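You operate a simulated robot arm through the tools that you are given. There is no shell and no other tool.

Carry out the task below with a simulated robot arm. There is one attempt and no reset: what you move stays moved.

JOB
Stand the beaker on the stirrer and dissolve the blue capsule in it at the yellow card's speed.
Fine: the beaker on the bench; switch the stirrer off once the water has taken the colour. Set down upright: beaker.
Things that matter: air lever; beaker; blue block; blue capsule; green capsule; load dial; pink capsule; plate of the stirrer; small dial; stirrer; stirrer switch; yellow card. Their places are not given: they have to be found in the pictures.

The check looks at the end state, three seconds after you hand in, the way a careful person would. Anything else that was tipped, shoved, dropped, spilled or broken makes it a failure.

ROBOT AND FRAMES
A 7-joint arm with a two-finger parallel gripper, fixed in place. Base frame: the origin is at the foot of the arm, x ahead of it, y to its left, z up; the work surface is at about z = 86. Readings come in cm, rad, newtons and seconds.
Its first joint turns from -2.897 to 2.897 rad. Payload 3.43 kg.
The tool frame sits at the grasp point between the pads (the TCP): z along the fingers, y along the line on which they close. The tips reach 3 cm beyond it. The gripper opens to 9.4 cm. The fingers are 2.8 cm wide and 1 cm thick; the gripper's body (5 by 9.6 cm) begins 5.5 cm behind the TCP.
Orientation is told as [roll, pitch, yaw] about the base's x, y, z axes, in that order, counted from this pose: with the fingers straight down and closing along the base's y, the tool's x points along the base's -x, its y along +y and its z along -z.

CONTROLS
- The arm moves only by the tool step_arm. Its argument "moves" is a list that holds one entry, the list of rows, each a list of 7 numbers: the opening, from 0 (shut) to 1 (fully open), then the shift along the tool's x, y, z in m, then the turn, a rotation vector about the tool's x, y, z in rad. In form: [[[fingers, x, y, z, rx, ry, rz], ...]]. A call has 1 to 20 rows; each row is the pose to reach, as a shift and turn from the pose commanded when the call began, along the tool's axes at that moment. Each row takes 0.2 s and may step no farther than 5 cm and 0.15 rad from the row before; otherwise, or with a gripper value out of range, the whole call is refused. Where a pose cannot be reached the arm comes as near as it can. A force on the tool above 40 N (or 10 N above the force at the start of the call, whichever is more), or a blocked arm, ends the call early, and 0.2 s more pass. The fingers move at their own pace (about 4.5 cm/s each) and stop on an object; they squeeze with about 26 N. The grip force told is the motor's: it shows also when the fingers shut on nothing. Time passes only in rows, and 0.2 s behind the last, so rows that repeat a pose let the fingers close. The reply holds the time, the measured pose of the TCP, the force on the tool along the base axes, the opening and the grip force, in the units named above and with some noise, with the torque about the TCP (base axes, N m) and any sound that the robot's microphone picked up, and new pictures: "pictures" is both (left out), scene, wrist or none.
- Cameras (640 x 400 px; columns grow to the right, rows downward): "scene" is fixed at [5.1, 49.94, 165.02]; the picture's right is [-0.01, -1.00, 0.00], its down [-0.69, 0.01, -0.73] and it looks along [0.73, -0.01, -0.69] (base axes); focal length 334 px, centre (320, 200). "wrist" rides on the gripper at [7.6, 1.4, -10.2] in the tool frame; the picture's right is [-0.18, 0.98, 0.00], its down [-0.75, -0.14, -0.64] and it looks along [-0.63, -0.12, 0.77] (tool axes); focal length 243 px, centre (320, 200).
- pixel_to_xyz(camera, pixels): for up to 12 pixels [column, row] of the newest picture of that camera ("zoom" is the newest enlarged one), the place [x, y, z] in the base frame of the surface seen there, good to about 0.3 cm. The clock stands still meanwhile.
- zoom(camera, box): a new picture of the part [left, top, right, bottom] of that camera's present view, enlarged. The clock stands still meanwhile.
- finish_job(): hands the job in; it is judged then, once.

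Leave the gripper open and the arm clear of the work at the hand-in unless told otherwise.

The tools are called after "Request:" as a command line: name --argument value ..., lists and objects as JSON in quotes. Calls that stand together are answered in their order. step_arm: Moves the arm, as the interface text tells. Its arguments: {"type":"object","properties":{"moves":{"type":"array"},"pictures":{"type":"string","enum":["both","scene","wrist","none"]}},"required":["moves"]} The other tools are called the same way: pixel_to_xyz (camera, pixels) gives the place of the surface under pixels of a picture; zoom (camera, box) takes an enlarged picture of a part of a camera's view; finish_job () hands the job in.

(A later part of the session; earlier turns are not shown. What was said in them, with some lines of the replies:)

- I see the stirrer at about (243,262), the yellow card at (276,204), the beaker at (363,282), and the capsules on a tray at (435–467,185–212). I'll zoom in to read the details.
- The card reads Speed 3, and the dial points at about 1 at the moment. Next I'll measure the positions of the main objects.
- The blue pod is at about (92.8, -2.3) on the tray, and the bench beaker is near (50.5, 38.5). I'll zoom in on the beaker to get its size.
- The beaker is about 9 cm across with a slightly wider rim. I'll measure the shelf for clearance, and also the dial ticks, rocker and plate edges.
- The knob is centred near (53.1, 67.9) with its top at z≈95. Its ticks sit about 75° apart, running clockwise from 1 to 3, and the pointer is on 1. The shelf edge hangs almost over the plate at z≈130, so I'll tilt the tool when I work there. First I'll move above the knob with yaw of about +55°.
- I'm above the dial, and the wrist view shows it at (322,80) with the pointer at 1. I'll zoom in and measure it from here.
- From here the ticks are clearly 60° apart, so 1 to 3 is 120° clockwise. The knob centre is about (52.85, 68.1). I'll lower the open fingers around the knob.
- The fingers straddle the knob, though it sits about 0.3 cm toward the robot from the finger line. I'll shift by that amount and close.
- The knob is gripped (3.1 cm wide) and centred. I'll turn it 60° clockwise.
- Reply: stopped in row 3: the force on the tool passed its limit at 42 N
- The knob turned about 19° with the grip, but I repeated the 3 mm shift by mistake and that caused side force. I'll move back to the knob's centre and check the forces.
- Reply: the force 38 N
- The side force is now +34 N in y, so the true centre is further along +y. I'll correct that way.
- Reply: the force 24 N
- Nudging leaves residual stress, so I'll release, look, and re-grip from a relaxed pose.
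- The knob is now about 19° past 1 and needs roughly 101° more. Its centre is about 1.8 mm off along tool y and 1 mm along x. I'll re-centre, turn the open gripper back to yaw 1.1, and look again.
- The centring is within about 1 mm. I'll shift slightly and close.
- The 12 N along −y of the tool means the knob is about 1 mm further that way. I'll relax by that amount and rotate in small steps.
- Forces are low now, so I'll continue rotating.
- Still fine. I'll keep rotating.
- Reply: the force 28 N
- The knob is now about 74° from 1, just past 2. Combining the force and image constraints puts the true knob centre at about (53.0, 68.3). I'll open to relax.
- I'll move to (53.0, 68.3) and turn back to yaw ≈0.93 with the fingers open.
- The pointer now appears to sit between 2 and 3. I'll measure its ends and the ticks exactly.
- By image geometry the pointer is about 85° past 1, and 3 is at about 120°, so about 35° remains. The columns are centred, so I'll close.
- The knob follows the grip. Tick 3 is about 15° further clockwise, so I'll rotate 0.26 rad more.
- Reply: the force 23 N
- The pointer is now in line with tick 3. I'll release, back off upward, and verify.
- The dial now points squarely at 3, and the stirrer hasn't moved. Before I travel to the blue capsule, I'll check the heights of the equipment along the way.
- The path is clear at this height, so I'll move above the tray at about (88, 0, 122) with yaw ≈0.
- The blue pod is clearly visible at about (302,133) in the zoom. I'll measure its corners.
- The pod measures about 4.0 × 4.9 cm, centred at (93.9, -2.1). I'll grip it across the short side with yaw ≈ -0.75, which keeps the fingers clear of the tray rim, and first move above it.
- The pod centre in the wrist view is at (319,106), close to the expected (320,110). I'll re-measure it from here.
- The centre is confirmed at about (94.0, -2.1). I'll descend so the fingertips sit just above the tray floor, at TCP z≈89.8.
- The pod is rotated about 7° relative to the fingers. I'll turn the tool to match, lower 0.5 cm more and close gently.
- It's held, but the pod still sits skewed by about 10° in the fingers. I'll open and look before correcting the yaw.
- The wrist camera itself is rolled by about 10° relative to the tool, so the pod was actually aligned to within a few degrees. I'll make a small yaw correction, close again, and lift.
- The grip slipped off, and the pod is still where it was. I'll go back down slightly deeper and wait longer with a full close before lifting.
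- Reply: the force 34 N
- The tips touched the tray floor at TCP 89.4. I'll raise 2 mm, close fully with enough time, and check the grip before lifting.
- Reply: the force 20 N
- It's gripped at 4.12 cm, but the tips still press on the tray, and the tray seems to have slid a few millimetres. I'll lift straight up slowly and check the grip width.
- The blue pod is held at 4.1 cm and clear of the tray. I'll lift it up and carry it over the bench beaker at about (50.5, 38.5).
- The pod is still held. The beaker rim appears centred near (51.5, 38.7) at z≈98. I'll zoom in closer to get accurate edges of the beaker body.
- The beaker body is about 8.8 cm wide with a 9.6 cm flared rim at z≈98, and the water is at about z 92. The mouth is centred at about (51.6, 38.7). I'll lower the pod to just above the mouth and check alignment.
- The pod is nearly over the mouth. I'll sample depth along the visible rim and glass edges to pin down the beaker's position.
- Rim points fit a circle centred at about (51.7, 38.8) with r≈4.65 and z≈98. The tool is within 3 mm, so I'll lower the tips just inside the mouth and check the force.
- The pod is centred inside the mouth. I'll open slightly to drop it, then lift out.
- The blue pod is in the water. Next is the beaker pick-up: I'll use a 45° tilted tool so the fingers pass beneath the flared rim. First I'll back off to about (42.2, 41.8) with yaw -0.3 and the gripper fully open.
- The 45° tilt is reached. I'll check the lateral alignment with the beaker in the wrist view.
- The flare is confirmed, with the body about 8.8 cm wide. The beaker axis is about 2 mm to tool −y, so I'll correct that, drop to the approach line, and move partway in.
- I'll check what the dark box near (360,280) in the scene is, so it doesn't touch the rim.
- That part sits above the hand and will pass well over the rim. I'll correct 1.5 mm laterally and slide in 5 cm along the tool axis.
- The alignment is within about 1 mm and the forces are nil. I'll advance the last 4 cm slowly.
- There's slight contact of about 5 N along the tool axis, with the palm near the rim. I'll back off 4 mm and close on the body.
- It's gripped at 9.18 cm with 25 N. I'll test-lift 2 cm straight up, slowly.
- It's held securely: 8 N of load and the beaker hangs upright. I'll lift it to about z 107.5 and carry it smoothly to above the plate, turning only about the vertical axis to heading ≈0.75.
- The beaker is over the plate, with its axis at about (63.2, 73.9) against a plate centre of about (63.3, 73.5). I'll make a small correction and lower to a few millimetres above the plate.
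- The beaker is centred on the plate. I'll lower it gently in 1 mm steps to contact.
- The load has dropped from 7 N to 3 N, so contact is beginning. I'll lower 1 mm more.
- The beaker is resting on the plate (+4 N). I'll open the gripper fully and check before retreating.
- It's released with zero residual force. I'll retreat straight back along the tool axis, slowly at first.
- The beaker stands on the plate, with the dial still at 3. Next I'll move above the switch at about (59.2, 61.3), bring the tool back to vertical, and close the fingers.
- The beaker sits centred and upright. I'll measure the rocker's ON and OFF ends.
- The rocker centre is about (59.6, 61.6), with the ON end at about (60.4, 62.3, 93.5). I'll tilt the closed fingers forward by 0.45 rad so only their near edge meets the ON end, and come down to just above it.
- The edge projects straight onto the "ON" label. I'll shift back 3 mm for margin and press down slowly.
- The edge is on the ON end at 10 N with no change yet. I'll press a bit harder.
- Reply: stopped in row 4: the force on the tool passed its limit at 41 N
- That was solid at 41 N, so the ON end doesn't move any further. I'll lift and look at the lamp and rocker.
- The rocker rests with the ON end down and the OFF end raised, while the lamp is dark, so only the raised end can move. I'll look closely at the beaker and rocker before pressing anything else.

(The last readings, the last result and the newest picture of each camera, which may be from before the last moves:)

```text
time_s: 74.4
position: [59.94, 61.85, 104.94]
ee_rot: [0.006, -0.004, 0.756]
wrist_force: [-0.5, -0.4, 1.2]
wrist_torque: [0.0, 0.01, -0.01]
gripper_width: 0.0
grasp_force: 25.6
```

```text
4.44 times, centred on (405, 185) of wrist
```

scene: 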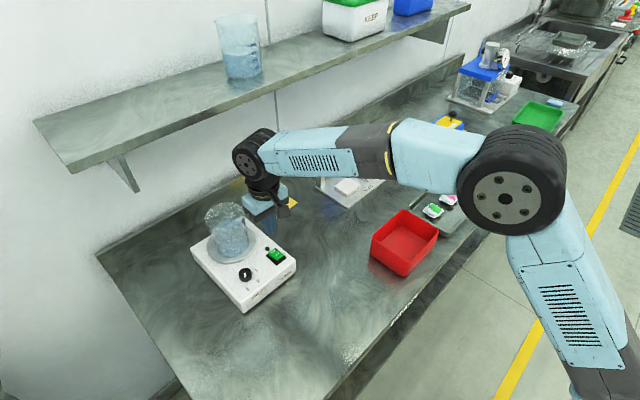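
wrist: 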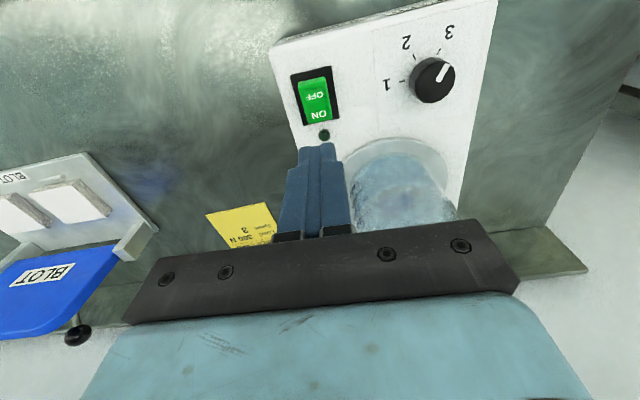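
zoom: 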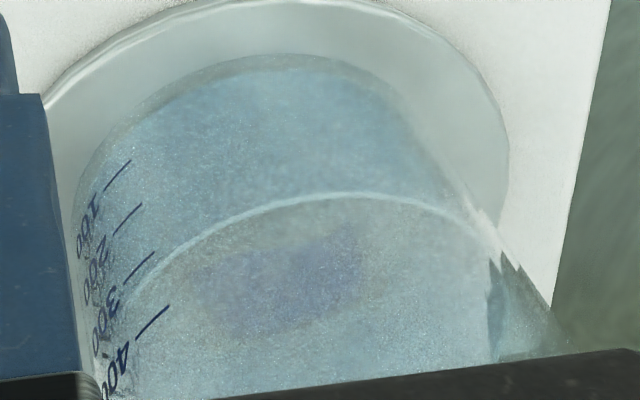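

The rocker is clearly tilted: the ON end is down, the OFF end is up by about 1 cm, and the lamp is dark. I'll press the raised end, where the tips arrive first, and watch the lamp.

Request:
step_arm --moves '[[[0, 0.009, 0.001, 0.02, 0, 0, 0], [0, 0.019, 0.001, 0.045, 0, 0, 0], [0, 0.019, 0.001, 0.064, 0, 0, 0], [0, 0.019, 0.001, 0.07, 0, 0, 0]]]'

Request:
zoom --camera "wrist" --box '[260, 80, 400, 200]'

Request:
zoom --camera "scene" --box '[240, 220, 310, 285]'

```text
time_s: 75.4
position: [58.49, 60.87, 97.83]
ee_rot: [0.007, -0.008, 0.756]
wrist_force: [-0.1, 0.5, -0.3]
wrist_torque: [0.04, 0.02, 0.02]
gripper_width: 0.0
grasp_force: 26.5
```

scene: 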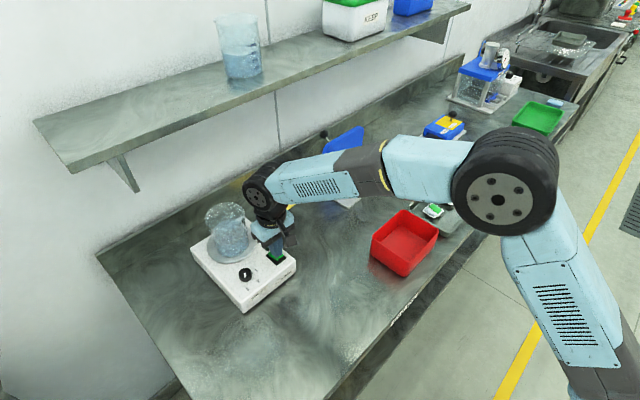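
wrist: 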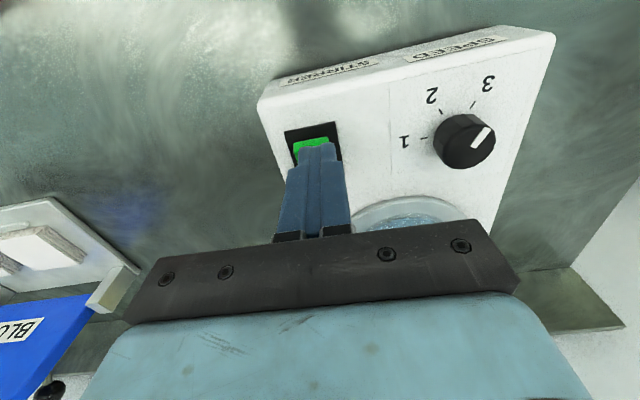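

```text
3.33 times, centred on (330, 140) of wrist
```

zoom: 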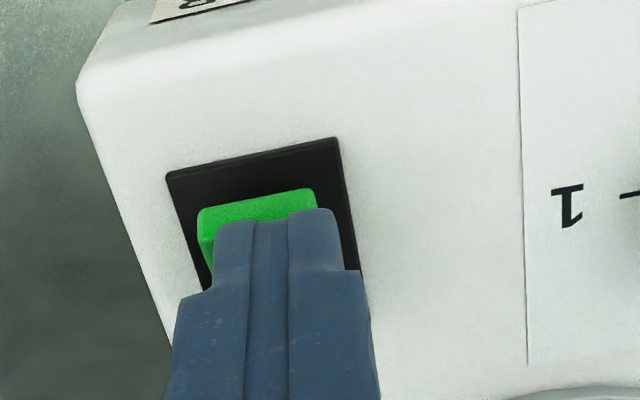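

```text
6.15 times, centred on (275, 252) of scene
```

zoom: 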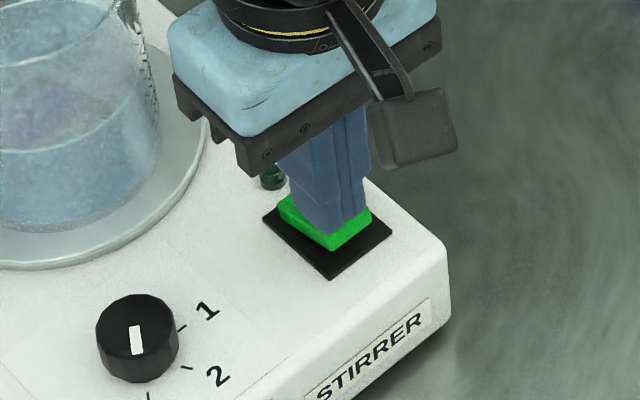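

The tips are just over the OFF half. I'll move 4 mm nearer that end and press gently.

Request:
step_arm --moves '[[[0, 0.004, 0, 0, 0, 0, 0], [0, 0.004, 0, 0.003, 0, 0, 0], [0, 0.004, 0, 0.006, 0, 0, 0], [0, 0.004, 0, 0.008, 0, 0, 0]]]'

Request:
zoom --camera "scene" --box '[240, 220, 310, 285]'

```text
time_s: 76.4
position: [58.28, 60.45, 96.96]
ee_rot: [0.005, -0.008, 0.756]
wrist_force: [0.0, 0.2, 0.7]
wrist_torque: [0.02, -0.02, 0.02]
gripper_width: 0.01
grasp_force: 25.9
```

scene: 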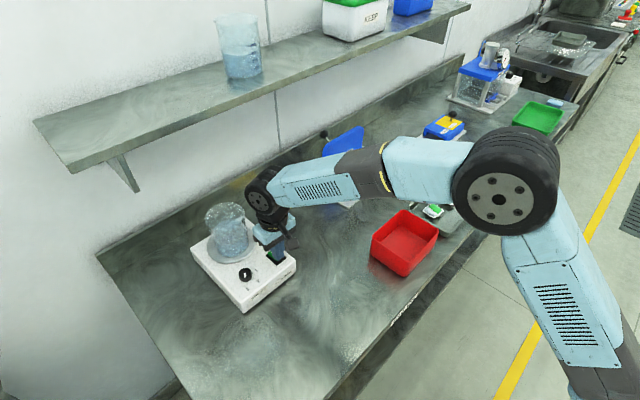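
wrist: 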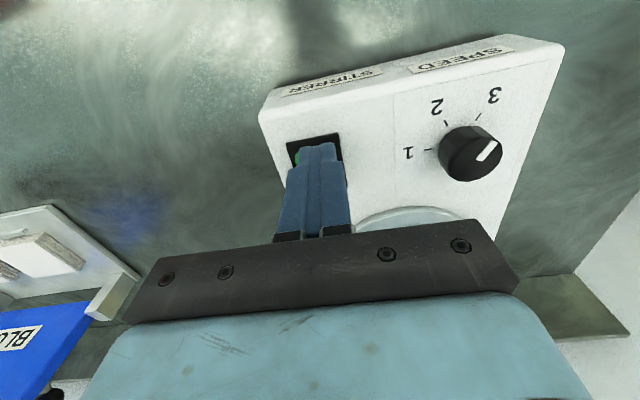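

```text
6.15 times, centred on (275, 252) of scene
```

zoom: 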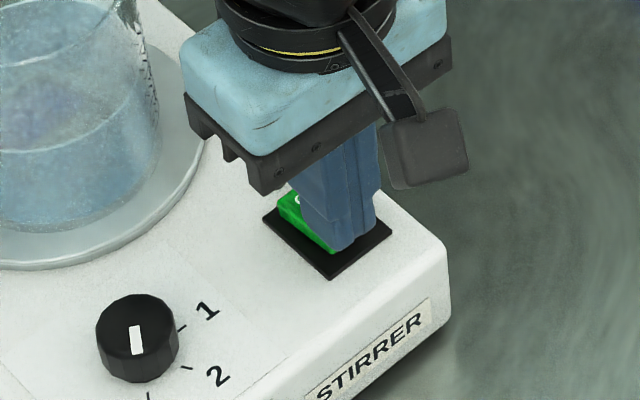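

No contact yet at tip z≈94. I'll continue down in small steps.

Request:
step_arm --moves '[[[0, 0, 0, 0.002, 0, 0, 0], [0, 0, 0, 0.004, 0, 0, 0], [0, 0, 0, 0.006, 0, 0, 0], [0, 0, 0, 0.006, 0, 0, 0]]]'

Request:
zoom --camera "scene" --box '[240, 220, 310, 285]'

```text
time_s: 77.4
position: [58.18, 60.41, 96.62]
ee_rot: [0.006, -0.01, 0.756]
wrist_force: [-4.7, -7.7, 28.2]
wrist_torque: [-0.04, -0.24, -0.07]
gripper_width: 0.0
grasp_force: 25.8
```

scene: 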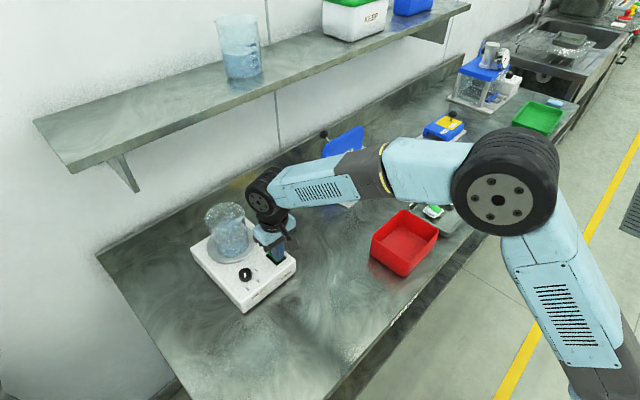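
wrist: 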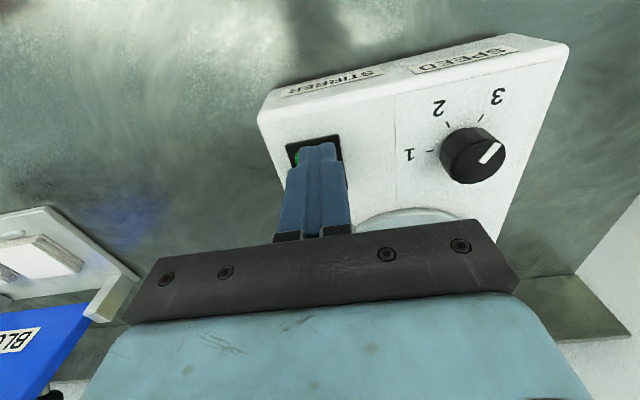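

```text
6.15 times, centred on (275, 252) of scene
```

zoom: 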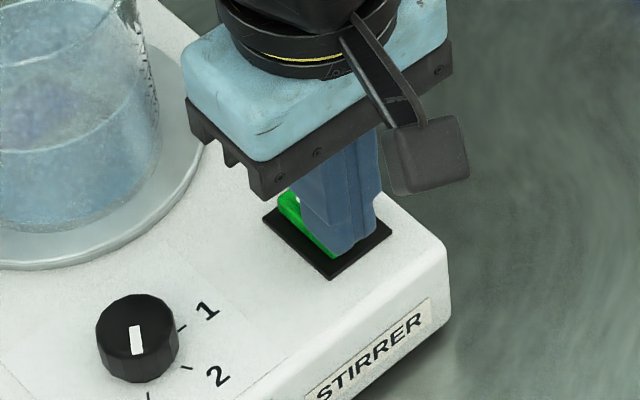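

28 N on the OFF half, with no click. I'll back away and take a much tighter look at the switch.

Request:
step_arm --moves '[[[0, 0, 0, -0.02, 0, 0, 0], [0, 0.01, 0, -0.05, 0, 0, 0], [0, 0.03, 0, -0.08, 0, 0, 0], [0, 0.06, 0, -0.1, 0, 0, 0], [0, 0.09, 0, -0.1, 0, 0, 0]]]'

Request:
zoom --camera "scene" --box '[266, 246, 289, 268]'

Request:
zoom --camera "wrist" --box '[270, 120, 370, 220]'

```text
time_s: 78.6
position: [51.31, 54.04, 106.34]
ee_rot: [0.007, -0.005, 0.757]
wrist_force: [-0.2, 0.5, 0.0]
wrist_torque: [-0.04, 0.03, 0.0]
gripper_width: 0.0
grasp_force: 26.2
```

scene: 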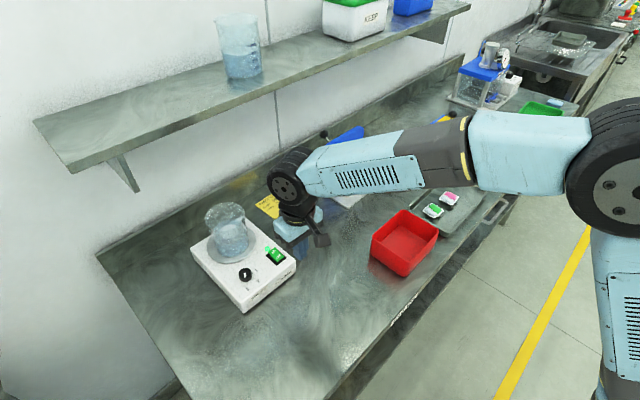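
wrist: 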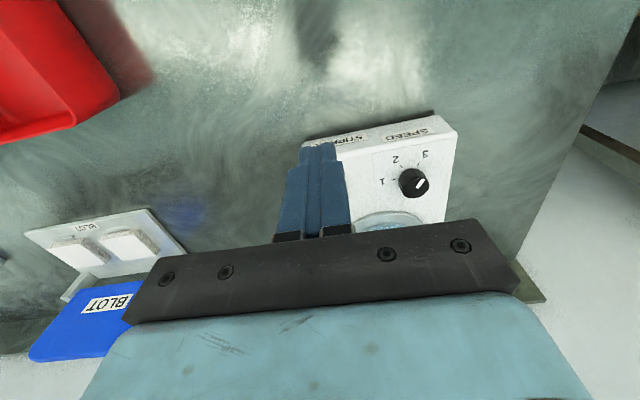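

```text
16.00 times, centred on (278, 257) of scene
```

zoom: 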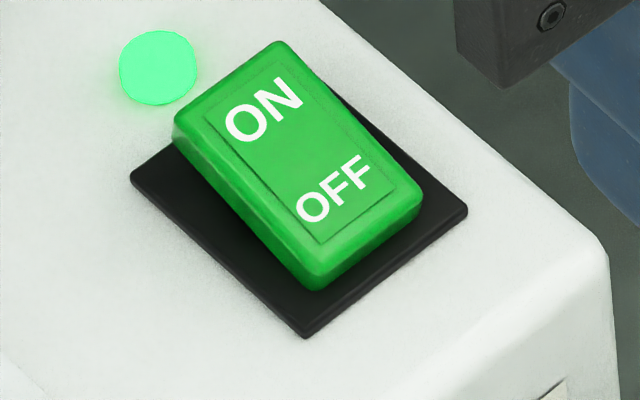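

```text
4.00 times, centred on (320, 170) of wrist
```

zoom: 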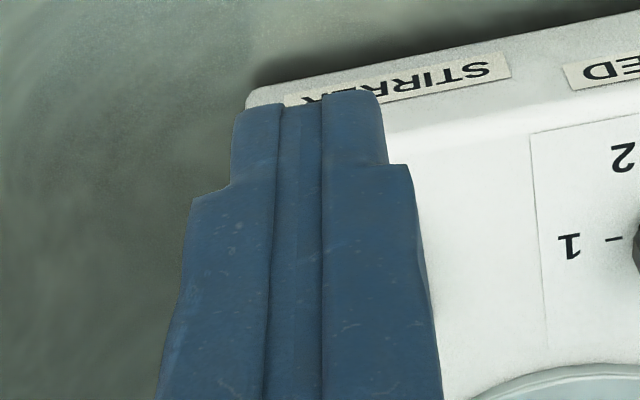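

The lamp is now lit, so pressing the raised end switched the stirrer on. I'll watch the water.

Request:
step_arm --moves '[[[0, 0, 0, 0, 0, 0, 0], [0, 0, 0, 0, 0, 0, 0], [0, 0, 0, 0, 0, 0, 0], [0, 0, 0, 0, 0, 0, 0], [0, 0, 0, 0, 0, 0, 0], [0, 0, 0, 0, 0, 0, 0], [0, 0, 0, 0, 0, 0, 0], [0, 0, 0, 0, 0, 0, 0], [0, 0, 0, 0, 0, 0, 0], [0, 0, 0, 0, 0, 0, 0]]]' --pictures "scene"

Request:
zoom --camera "scene" --box '[190, 190, 300, 290]'

```text
time_s: 80.8
position: [51.36, 54.11, 106.42]
ee_rot: [0.005, -0.008, 0.756]
wrist_force: [-0.5, 0.2, 1.3]
wrist_torque: [-0.01, -0.01, -0.01]
gripper_width: 0.01
grasp_force: 26.0
```

scene: 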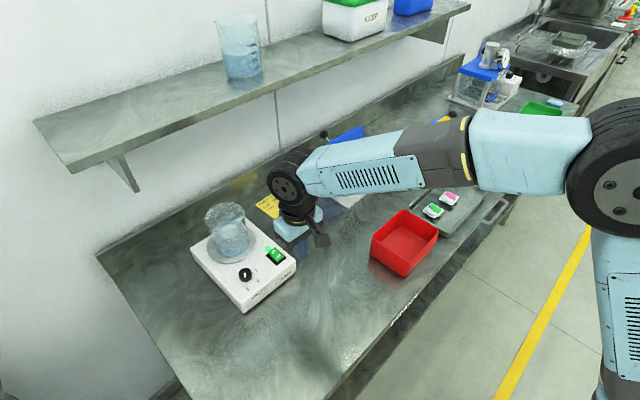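

```text
4.00 times, centred on (245, 240) of scene
```

zoom: 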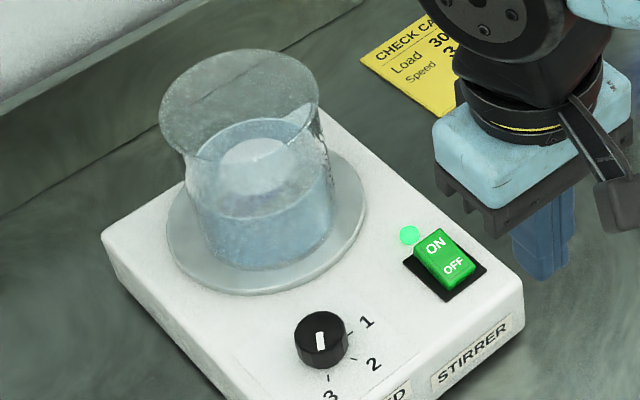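

The lamp is on and the water is moving. I'll wait longer for the colour to change.

Request:
step_arm --moves '[[[0, 0, 0, 0, 0, 0, 0], [0, 0, 0, 0, 0, 0, 0], [0, 0, 0, 0, 0, 0, 0], [0, 0, 0, 0, 0, 0, 0], [0, 0, 0, 0, 0, 0, 0], [0, 0, 0, 0, 0, 0, 0], [0, 0, 0, 0, 0, 0, 0], [0, 0, 0, 0, 0, 0, 0], [0, 0, 0, 0, 0, 0, 0], [0, 0, 0, 0, 0, 0, 0], [0, 0, 0, 0, 0, 0, 0], [0, 0, 0, 0, 0, 0, 0], [0, 0, 0, 0, 0, 0, 0], [0, 0, 0, 0, 0, 0, 0], [0, 0, 0, 0, 0, 0, 0], [0, 0, 0, 0, 0, 0, 0], [0, 0, 0, 0, 0, 0, 0], [0, 0, 0, 0, 0, 0, 0], [0, 0, 0, 0, 0, 0, 0], [0, 0, 0, 0, 0, 0, 0]]]' --pictures "none"

Request:
zoom --camera "scene" --box '[190, 190, 300, 290]'

```text
time_s: 85.0
position: [51.27, 53.99, 106.44]
ee_rot: [0.005, -0.006, 0.756]
wrist_force: [-0.3, 0.7, -0.3]
wrist_torque: [0.03, -0.02, -0.01]
gripper_width: 0.0
grasp_force: 25.8
```

```text
4.00 times, centred on (245, 240) of scene
```

zoom: 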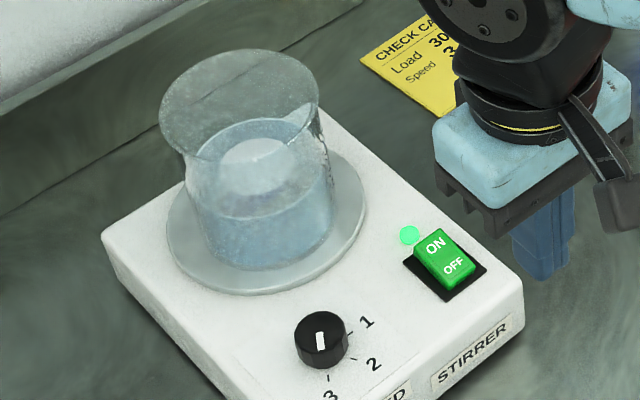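

There's no visible change yet at 8 s, so I'll keep waiting.

Request:
step_arm --moves '[[[0, 0, 0, 0, 0, 0, 0], [0, 0, 0, 0, 0, 0, 0], [0, 0, 0, 0, 0, 0, 0], [0, 0, 0, 0, 0, 0, 0], [0, 0, 0, 0, 0, 0, 0], [0, 0, 0, 0, 0, 0, 0], [0, 0, 0, 0, 0, 0, 0], [0, 0, 0, 0, 0, 0, 0], [0, 0, 0, 0, 0, 0, 0], [0, 0, 0, 0, 0, 0, 0], [0, 0, 0, 0, 0, 0, 0], [0, 0, 0, 0, 0, 0, 0], [0, 0, 0, 0, 0, 0, 0], [0, 0, 0, 0, 0, 0, 0], [0, 0, 0, 0, 0, 0, 0], [0, 0, 0, 0, 0, 0, 0], [0, 0, 0, 0, 0, 0, 0], [0, 0, 0, 0, 0, 0, 0], [0, 0, 0, 0, 0, 0, 0], [0, 0, 0, 0, 0, 0, 0]]]' --pictures "none"

Request:
step_arm --moves '[[[0, 0, 0, 0, 0, 0, 0], [0, 0, 0, 0, 0, 0, 0], [0, 0, 0, 0, 0, 0, 0], [0, 0, 0, 0, 0, 0, 0], [0, 0, 0, 0, 0, 0, 0], [0, 0, 0, 0, 0, 0, 0], [0, 0, 0, 0, 0, 0, 0], [0, 0, 0, 0, 0, 0, 0], [0, 0, 0, 0, 0, 0, 0], [0, 0, 0, 0, 0, 0, 0], [0, 0, 0, 0, 0, 0, 0], [0, 0, 0, 0, 0, 0, 0], [0, 0, 0, 0, 0, 0, 0], [0, 0, 0, 0, 0, 0, 0], [0, 0, 0, 0, 0, 0, 0], [0, 0, 0, 0, 0, 0, 0], [0, 0, 0, 0, 0, 0, 0], [0, 0, 0, 0, 0, 0, 0], [0, 0, 0, 0, 0, 0, 0], [0, 0, 0, 0, 0, 0, 0]]]' --pictures "scene"

Request:
zoom --camera "scene" --box '[190, 190, 300, 290]'

```text
time_s: 89.2
position: [51.41, 54.12, 106.44]
ee_rot: [0.005, -0.007, 0.756]
wrist_force: [-0.1, -0.6, -1.0]
wrist_torque: [0.0, -0.03, -0.01]
gripper_width: 0.0
grasp_force: 26.0
```

```text
time_s: 93.4
position: [51.39, 54.11, 106.47]
ee_rot: [0.006, -0.007, 0.755]
wrist_force: [0.6, 0.5, -0.5]
wrist_torque: [-0.02, 0.0, -0.04]
gripper_width: 0.0
grasp_force: 26.2
```

scene: 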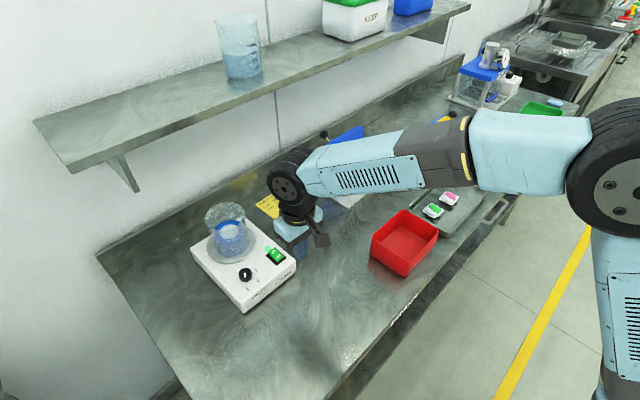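

```text
4.00 times, centred on (245, 240) of scene
```

zoom: 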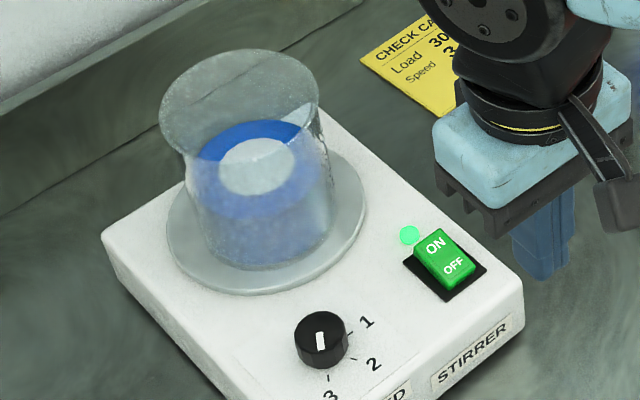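

The water has turned blue. I'll move to the raised ON end with the same tilted pose, and check the colour again on the way.

Request:
step_arm --moves '[[[0, -0.03, -0.0005, 0, 0, -0.09, 0], [0, -0.06, -0.001, 0.005, 0, -0.18, 0], [0, -0.09, -0.0015, 0.015, 0, -0.27, 0], [0, -0.1178, -0.0019, 0.03, 0, -0.36, 0], [0, -0.1178, -0.0019, 0.05, 0, -0.45, 0], [0, -0.1178, -0.0019, 0.06, 0, -0.45, 0]]]'

Request:
zoom --camera "scene" --box '[190, 190, 300, 290]'

Request:
zoom --camera "wrist" --box '[240, 60, 400, 200]'

```text
time_s: 94.8
position: [60.39, 62.36, 100.39]
ee_rot: [0.009, -0.457, 0.753]
wrist_force: [0.2, -0.4, -0.2]
wrist_torque: [-0.04, 0.01, -0.02]
gripper_width: 0.0
grasp_force: 25.6
```

scene: 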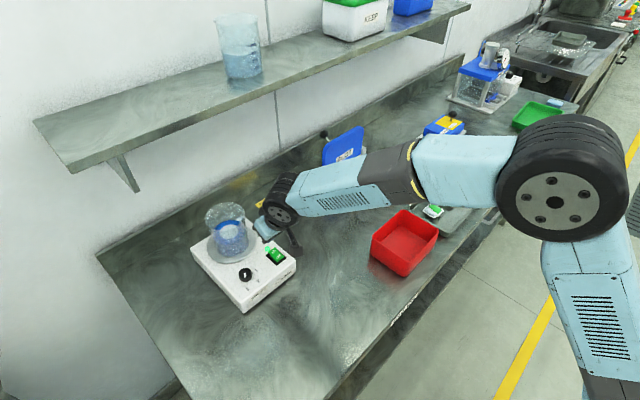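
wrist: 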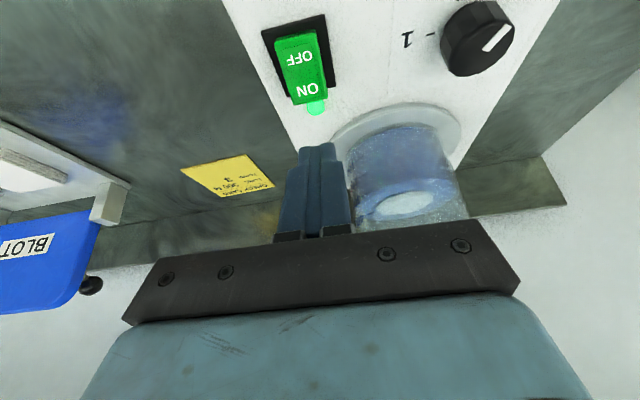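

```text
4.00 times, centred on (245, 240) of scene
```

zoom: 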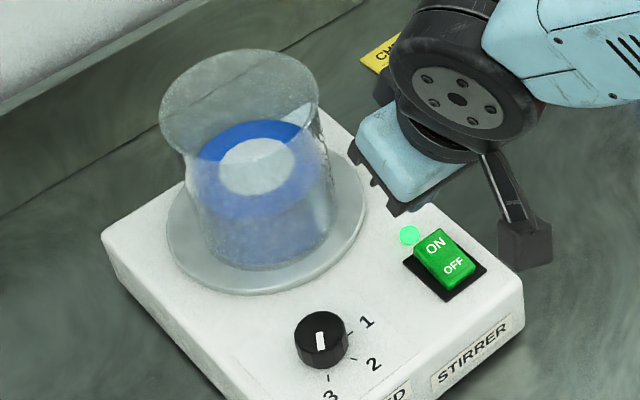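

```text
2.86 times, centred on (320, 130) of wrist
```

zoom: 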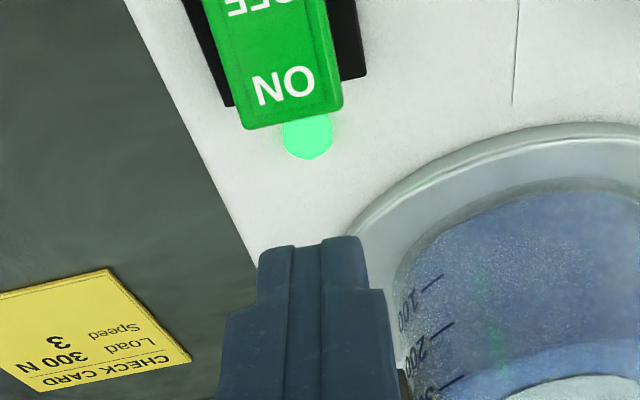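

The blue is stable. The finger edge projects near the far edge of the ON end, so I'll shift back 5 mm and press down.

Request:
step_arm --moves '[[[0, 0.0045, 0, -0.0022, 0, 0, 0], [0, 0.0088, 0, 0.0068, 0, 0, 0], [0, 0.0123, 0, 0.014, 0, 0, 0], [0, 0.014, 0, 0.0176, 0, 0, 0], [0, 0.0158, 0, 0.0212, 0, 0, 0], [0, 0.0175, 0, 0.0248, 0, 0, 0], [0, 0.0188, 0, 0.0275, 0, 0, 0]]]'

Request:
zoom --camera "wrist" --box '[240, 60, 400, 200]'

Request:
zoom --camera "scene" --box '[240, 220, 310, 285]'

```text
time_s: 96.4
position: [60.04, 61.83, 97.03]
ee_rot: [0.007, -0.457, 0.751]
wrist_force: [3.6, 1.6, 3.7]
wrist_torque: [0.15, -0.28, -0.03]
gripper_width: 0.03
grasp_force: 25.6
```

scene: 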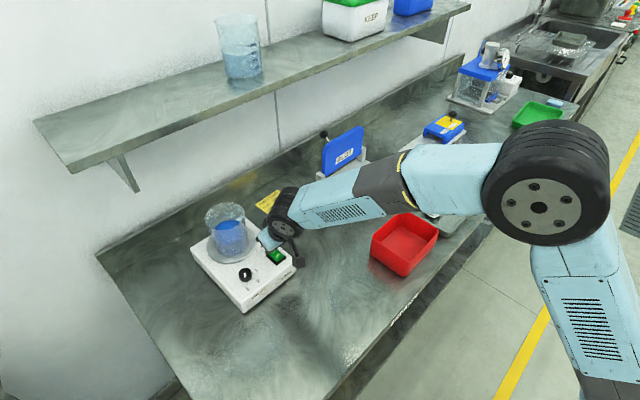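
wrist: 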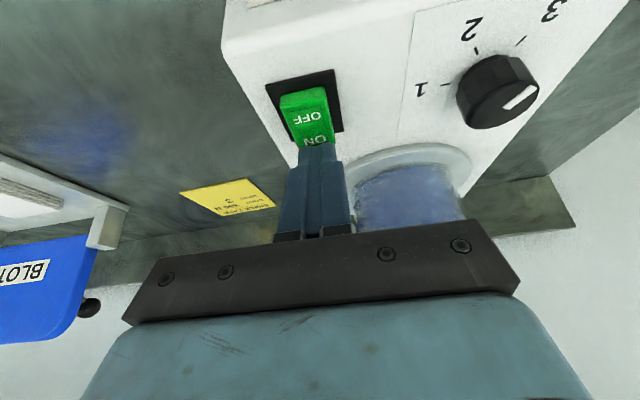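

```text
2.86 times, centred on (320, 130) of wrist
```

zoom: 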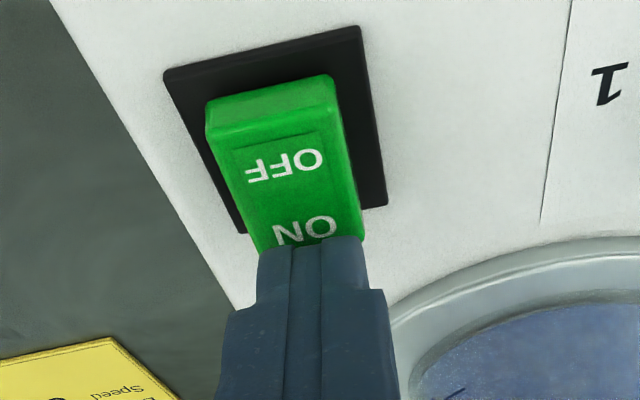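

```text
6.15 times, centred on (275, 252) of scene
```

zoom: 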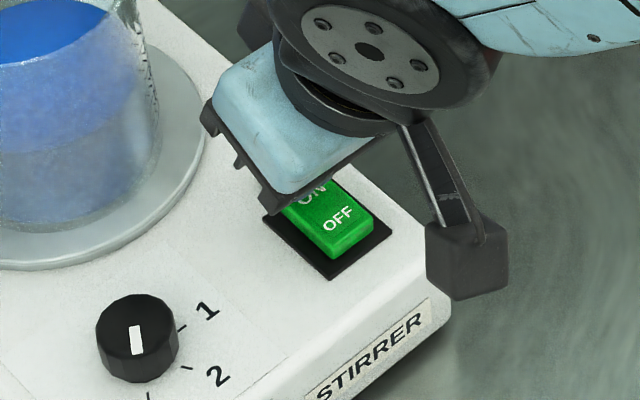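

The swirl in the beaker has stopped, so the switch is going off. I'll press 2 mm more to seat it, then retreat and check the lamp.

Request:
step_arm --moves '[[[0, 0.0006, 0, 0.0012, 0, 0, 0], [0, 0.0009, 0, 0.0018, 0, 0, 0], [0, 0.0009, 0, 0.0018, 0, 0, 0], [0, -0.009, 0, -0.018, 0, 0, 0], [0, -0.022, 0, -0.045, 0, 0, 0], [0, -0.035, 0, -0.072, 0, 0, 0], [0, -0.02, 0, -0.1, 0, 0.12, 0], [0, -0.01, 0, -0.13, 0, 0.24, 0], [0, 0, 0, -0.16, 0, 0.36, 0], [0, 0, 0, -0.16, 0, 0.45, 0]]]'

Request:
zoom --camera "scene" --box '[190, 190, 310, 300]'

Request:
zoom --camera "scene" --box '[266, 246, 289, 268]'

```text
time_s: 98.6
position: [54.77, 56.96, 111.84]
ee_rot: [0.007, -0.004, 0.758]
wrist_force: [-0.5, -0.3, 0.1]
wrist_torque: [0.0, -0.01, -0.01]
gripper_width: 0.0
grasp_force: 26.0
```

scene: 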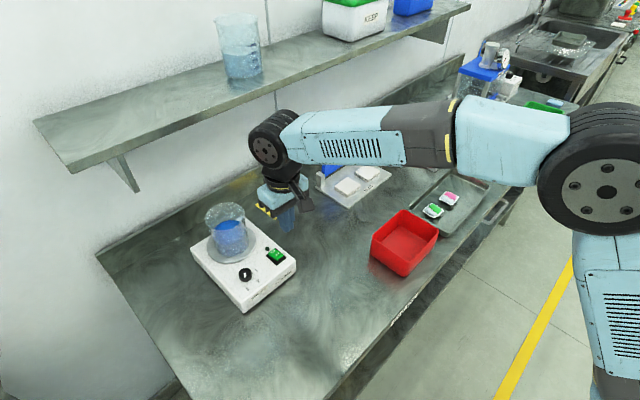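
wrist: 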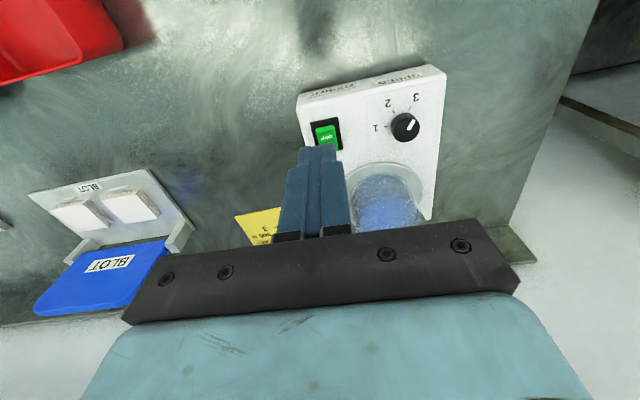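

```text
3.64 times, centred on (250, 245) of scene
```

zoom: 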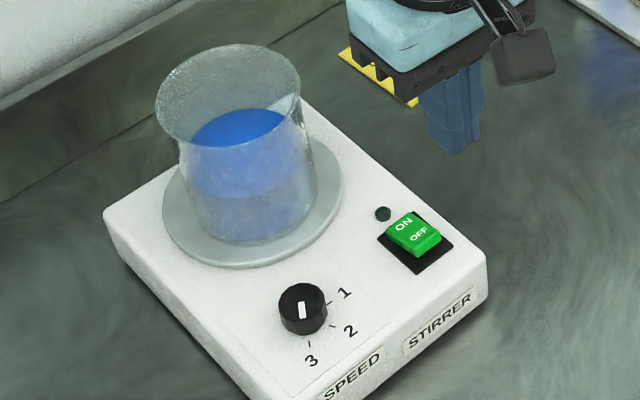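

```text
16.00 times, centred on (278, 257) of scene
```

zoom: 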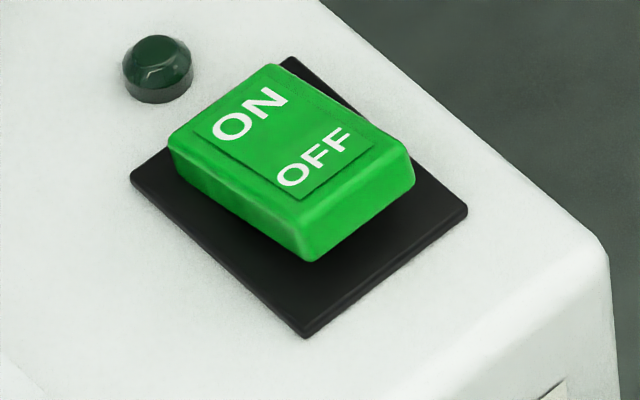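

The lamp is off, the water is evenly blue, and the dial is at 3. I'll park the arm near its start pose with the gripper open and check the rest of the scene, including the tray.

Request:
step_arm --moves '[[[0, 0.02, -0.0225, -0.013, 0, 0, 0.07], [0, 0.04, -0.045, -0.026, 0, 0, 0.14], [0, 0.06, -0.0675, -0.039, 0, 0, 0.21], [0.2, 0.08, -0.09, -0.052, 0, 0, 0.28], [0.5, 0.103, -0.1156, -0.064, 0, 0, 0.36], [1, 0.126, -0.1414, -0.077, 0, 0, 0.44], [1, 0.149, -0.167, -0.09, 0, 0, 0.52], [1, 0.172, -0.193, -0.103, 0, 0, 0.6], [1, 0.2, -0.2245, -0.116, 0, 0, 0.68], [1, 0.229, -0.257, -0.129, 0, 0, 0.758], [1, 0.229, -0.257, -0.129, 0, 0, 0.758]]]'

Request:
zoom --camera "scene" --box '[410, 165, 500, 230]'

Request:
zoom --camera "scene" --box '[300, 100, 520, 240]'

Request:
zoom --camera "scene" --box '[200, 190, 260, 250]'

Request:
zoom --camera "scene" --box '[180, 205, 310, 315]'

```text
time_s: 101.0
position: [55.75, 22.43, 124.17]
ee_rot: [0.007, 0.001, -0.002]
wrist_force: [-0.5, 0.2, 0.6]
wrist_torque: [-0.02, -0.02, 0.01]
gripper_width: 9.4
grasp_force: 0.0
```

scene: 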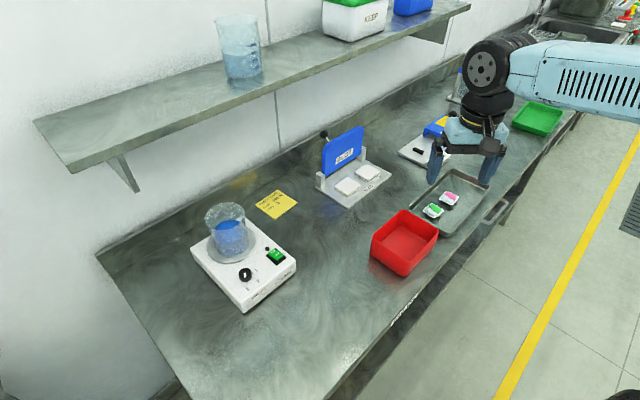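
wrist: 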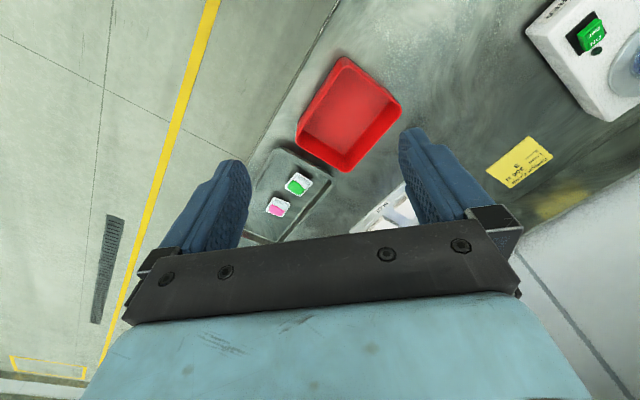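

```text
6.15 times, centred on (455, 198) of scene
```

zoom: 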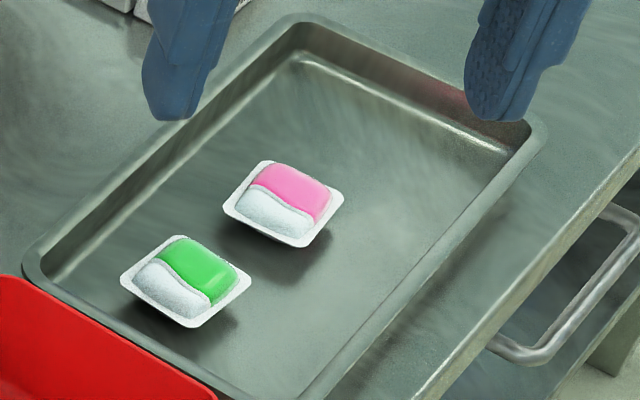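

```text
2.86 times, centred on (410, 170) of scene
```

zoom: 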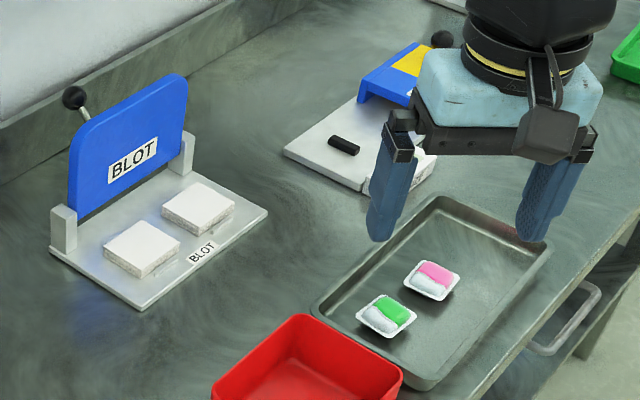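

```text
6.67 times, centred on (230, 220) of scene
```

zoom: 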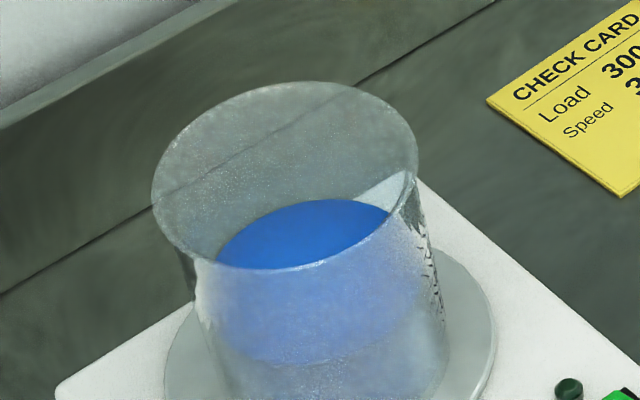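

```text
3.64 times, centred on (245, 260) of scene
```

zoom: 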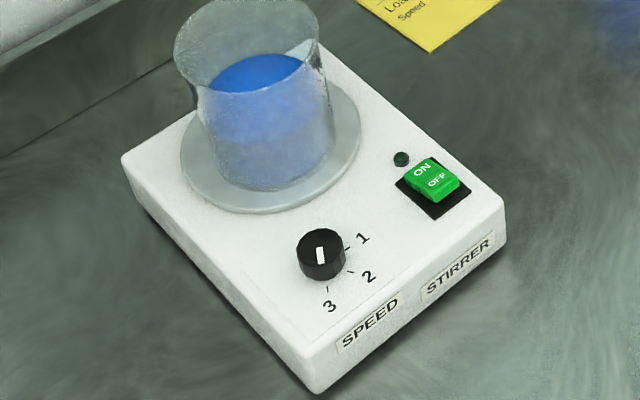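

The final check:
- **Beaker:** upright and centred on the stirrer plate, with evenly blue water.
- **Dial:** on 3.
- **Switch:** off, with the lamp dark.
- **Other capsules:** green and pink are still in the tray, which slid only about 6 mm.
- **Arm:** parked clear with the gripper open.

I'll hand in now.

Request:
finish_job

```text
The job is handed in.
```

The beaker now stands upright on the stirrer, and the blue capsule has dissolved in it at speed 3, the speed on the yellow card. Once the water had turned evenly blue I switched the stirrer off, and its lamp is dark. The arm is parked clear with the gripper open.

- **Tray moved:** the capsule tray slid about 6 mm while I was picking up the blue capsule, because the fingertips pressed on its floor. The green and pink capsules moved with it and are still in the tray. I left it there rather than risk pushing it further.
- **Switch works backwards:** pressing the end marked OFF turned the stirrer on, and pressing ON turned it off. I went by the lamp each time. Before I worked that out, one press on the ON end reached about 41 N with no effect.
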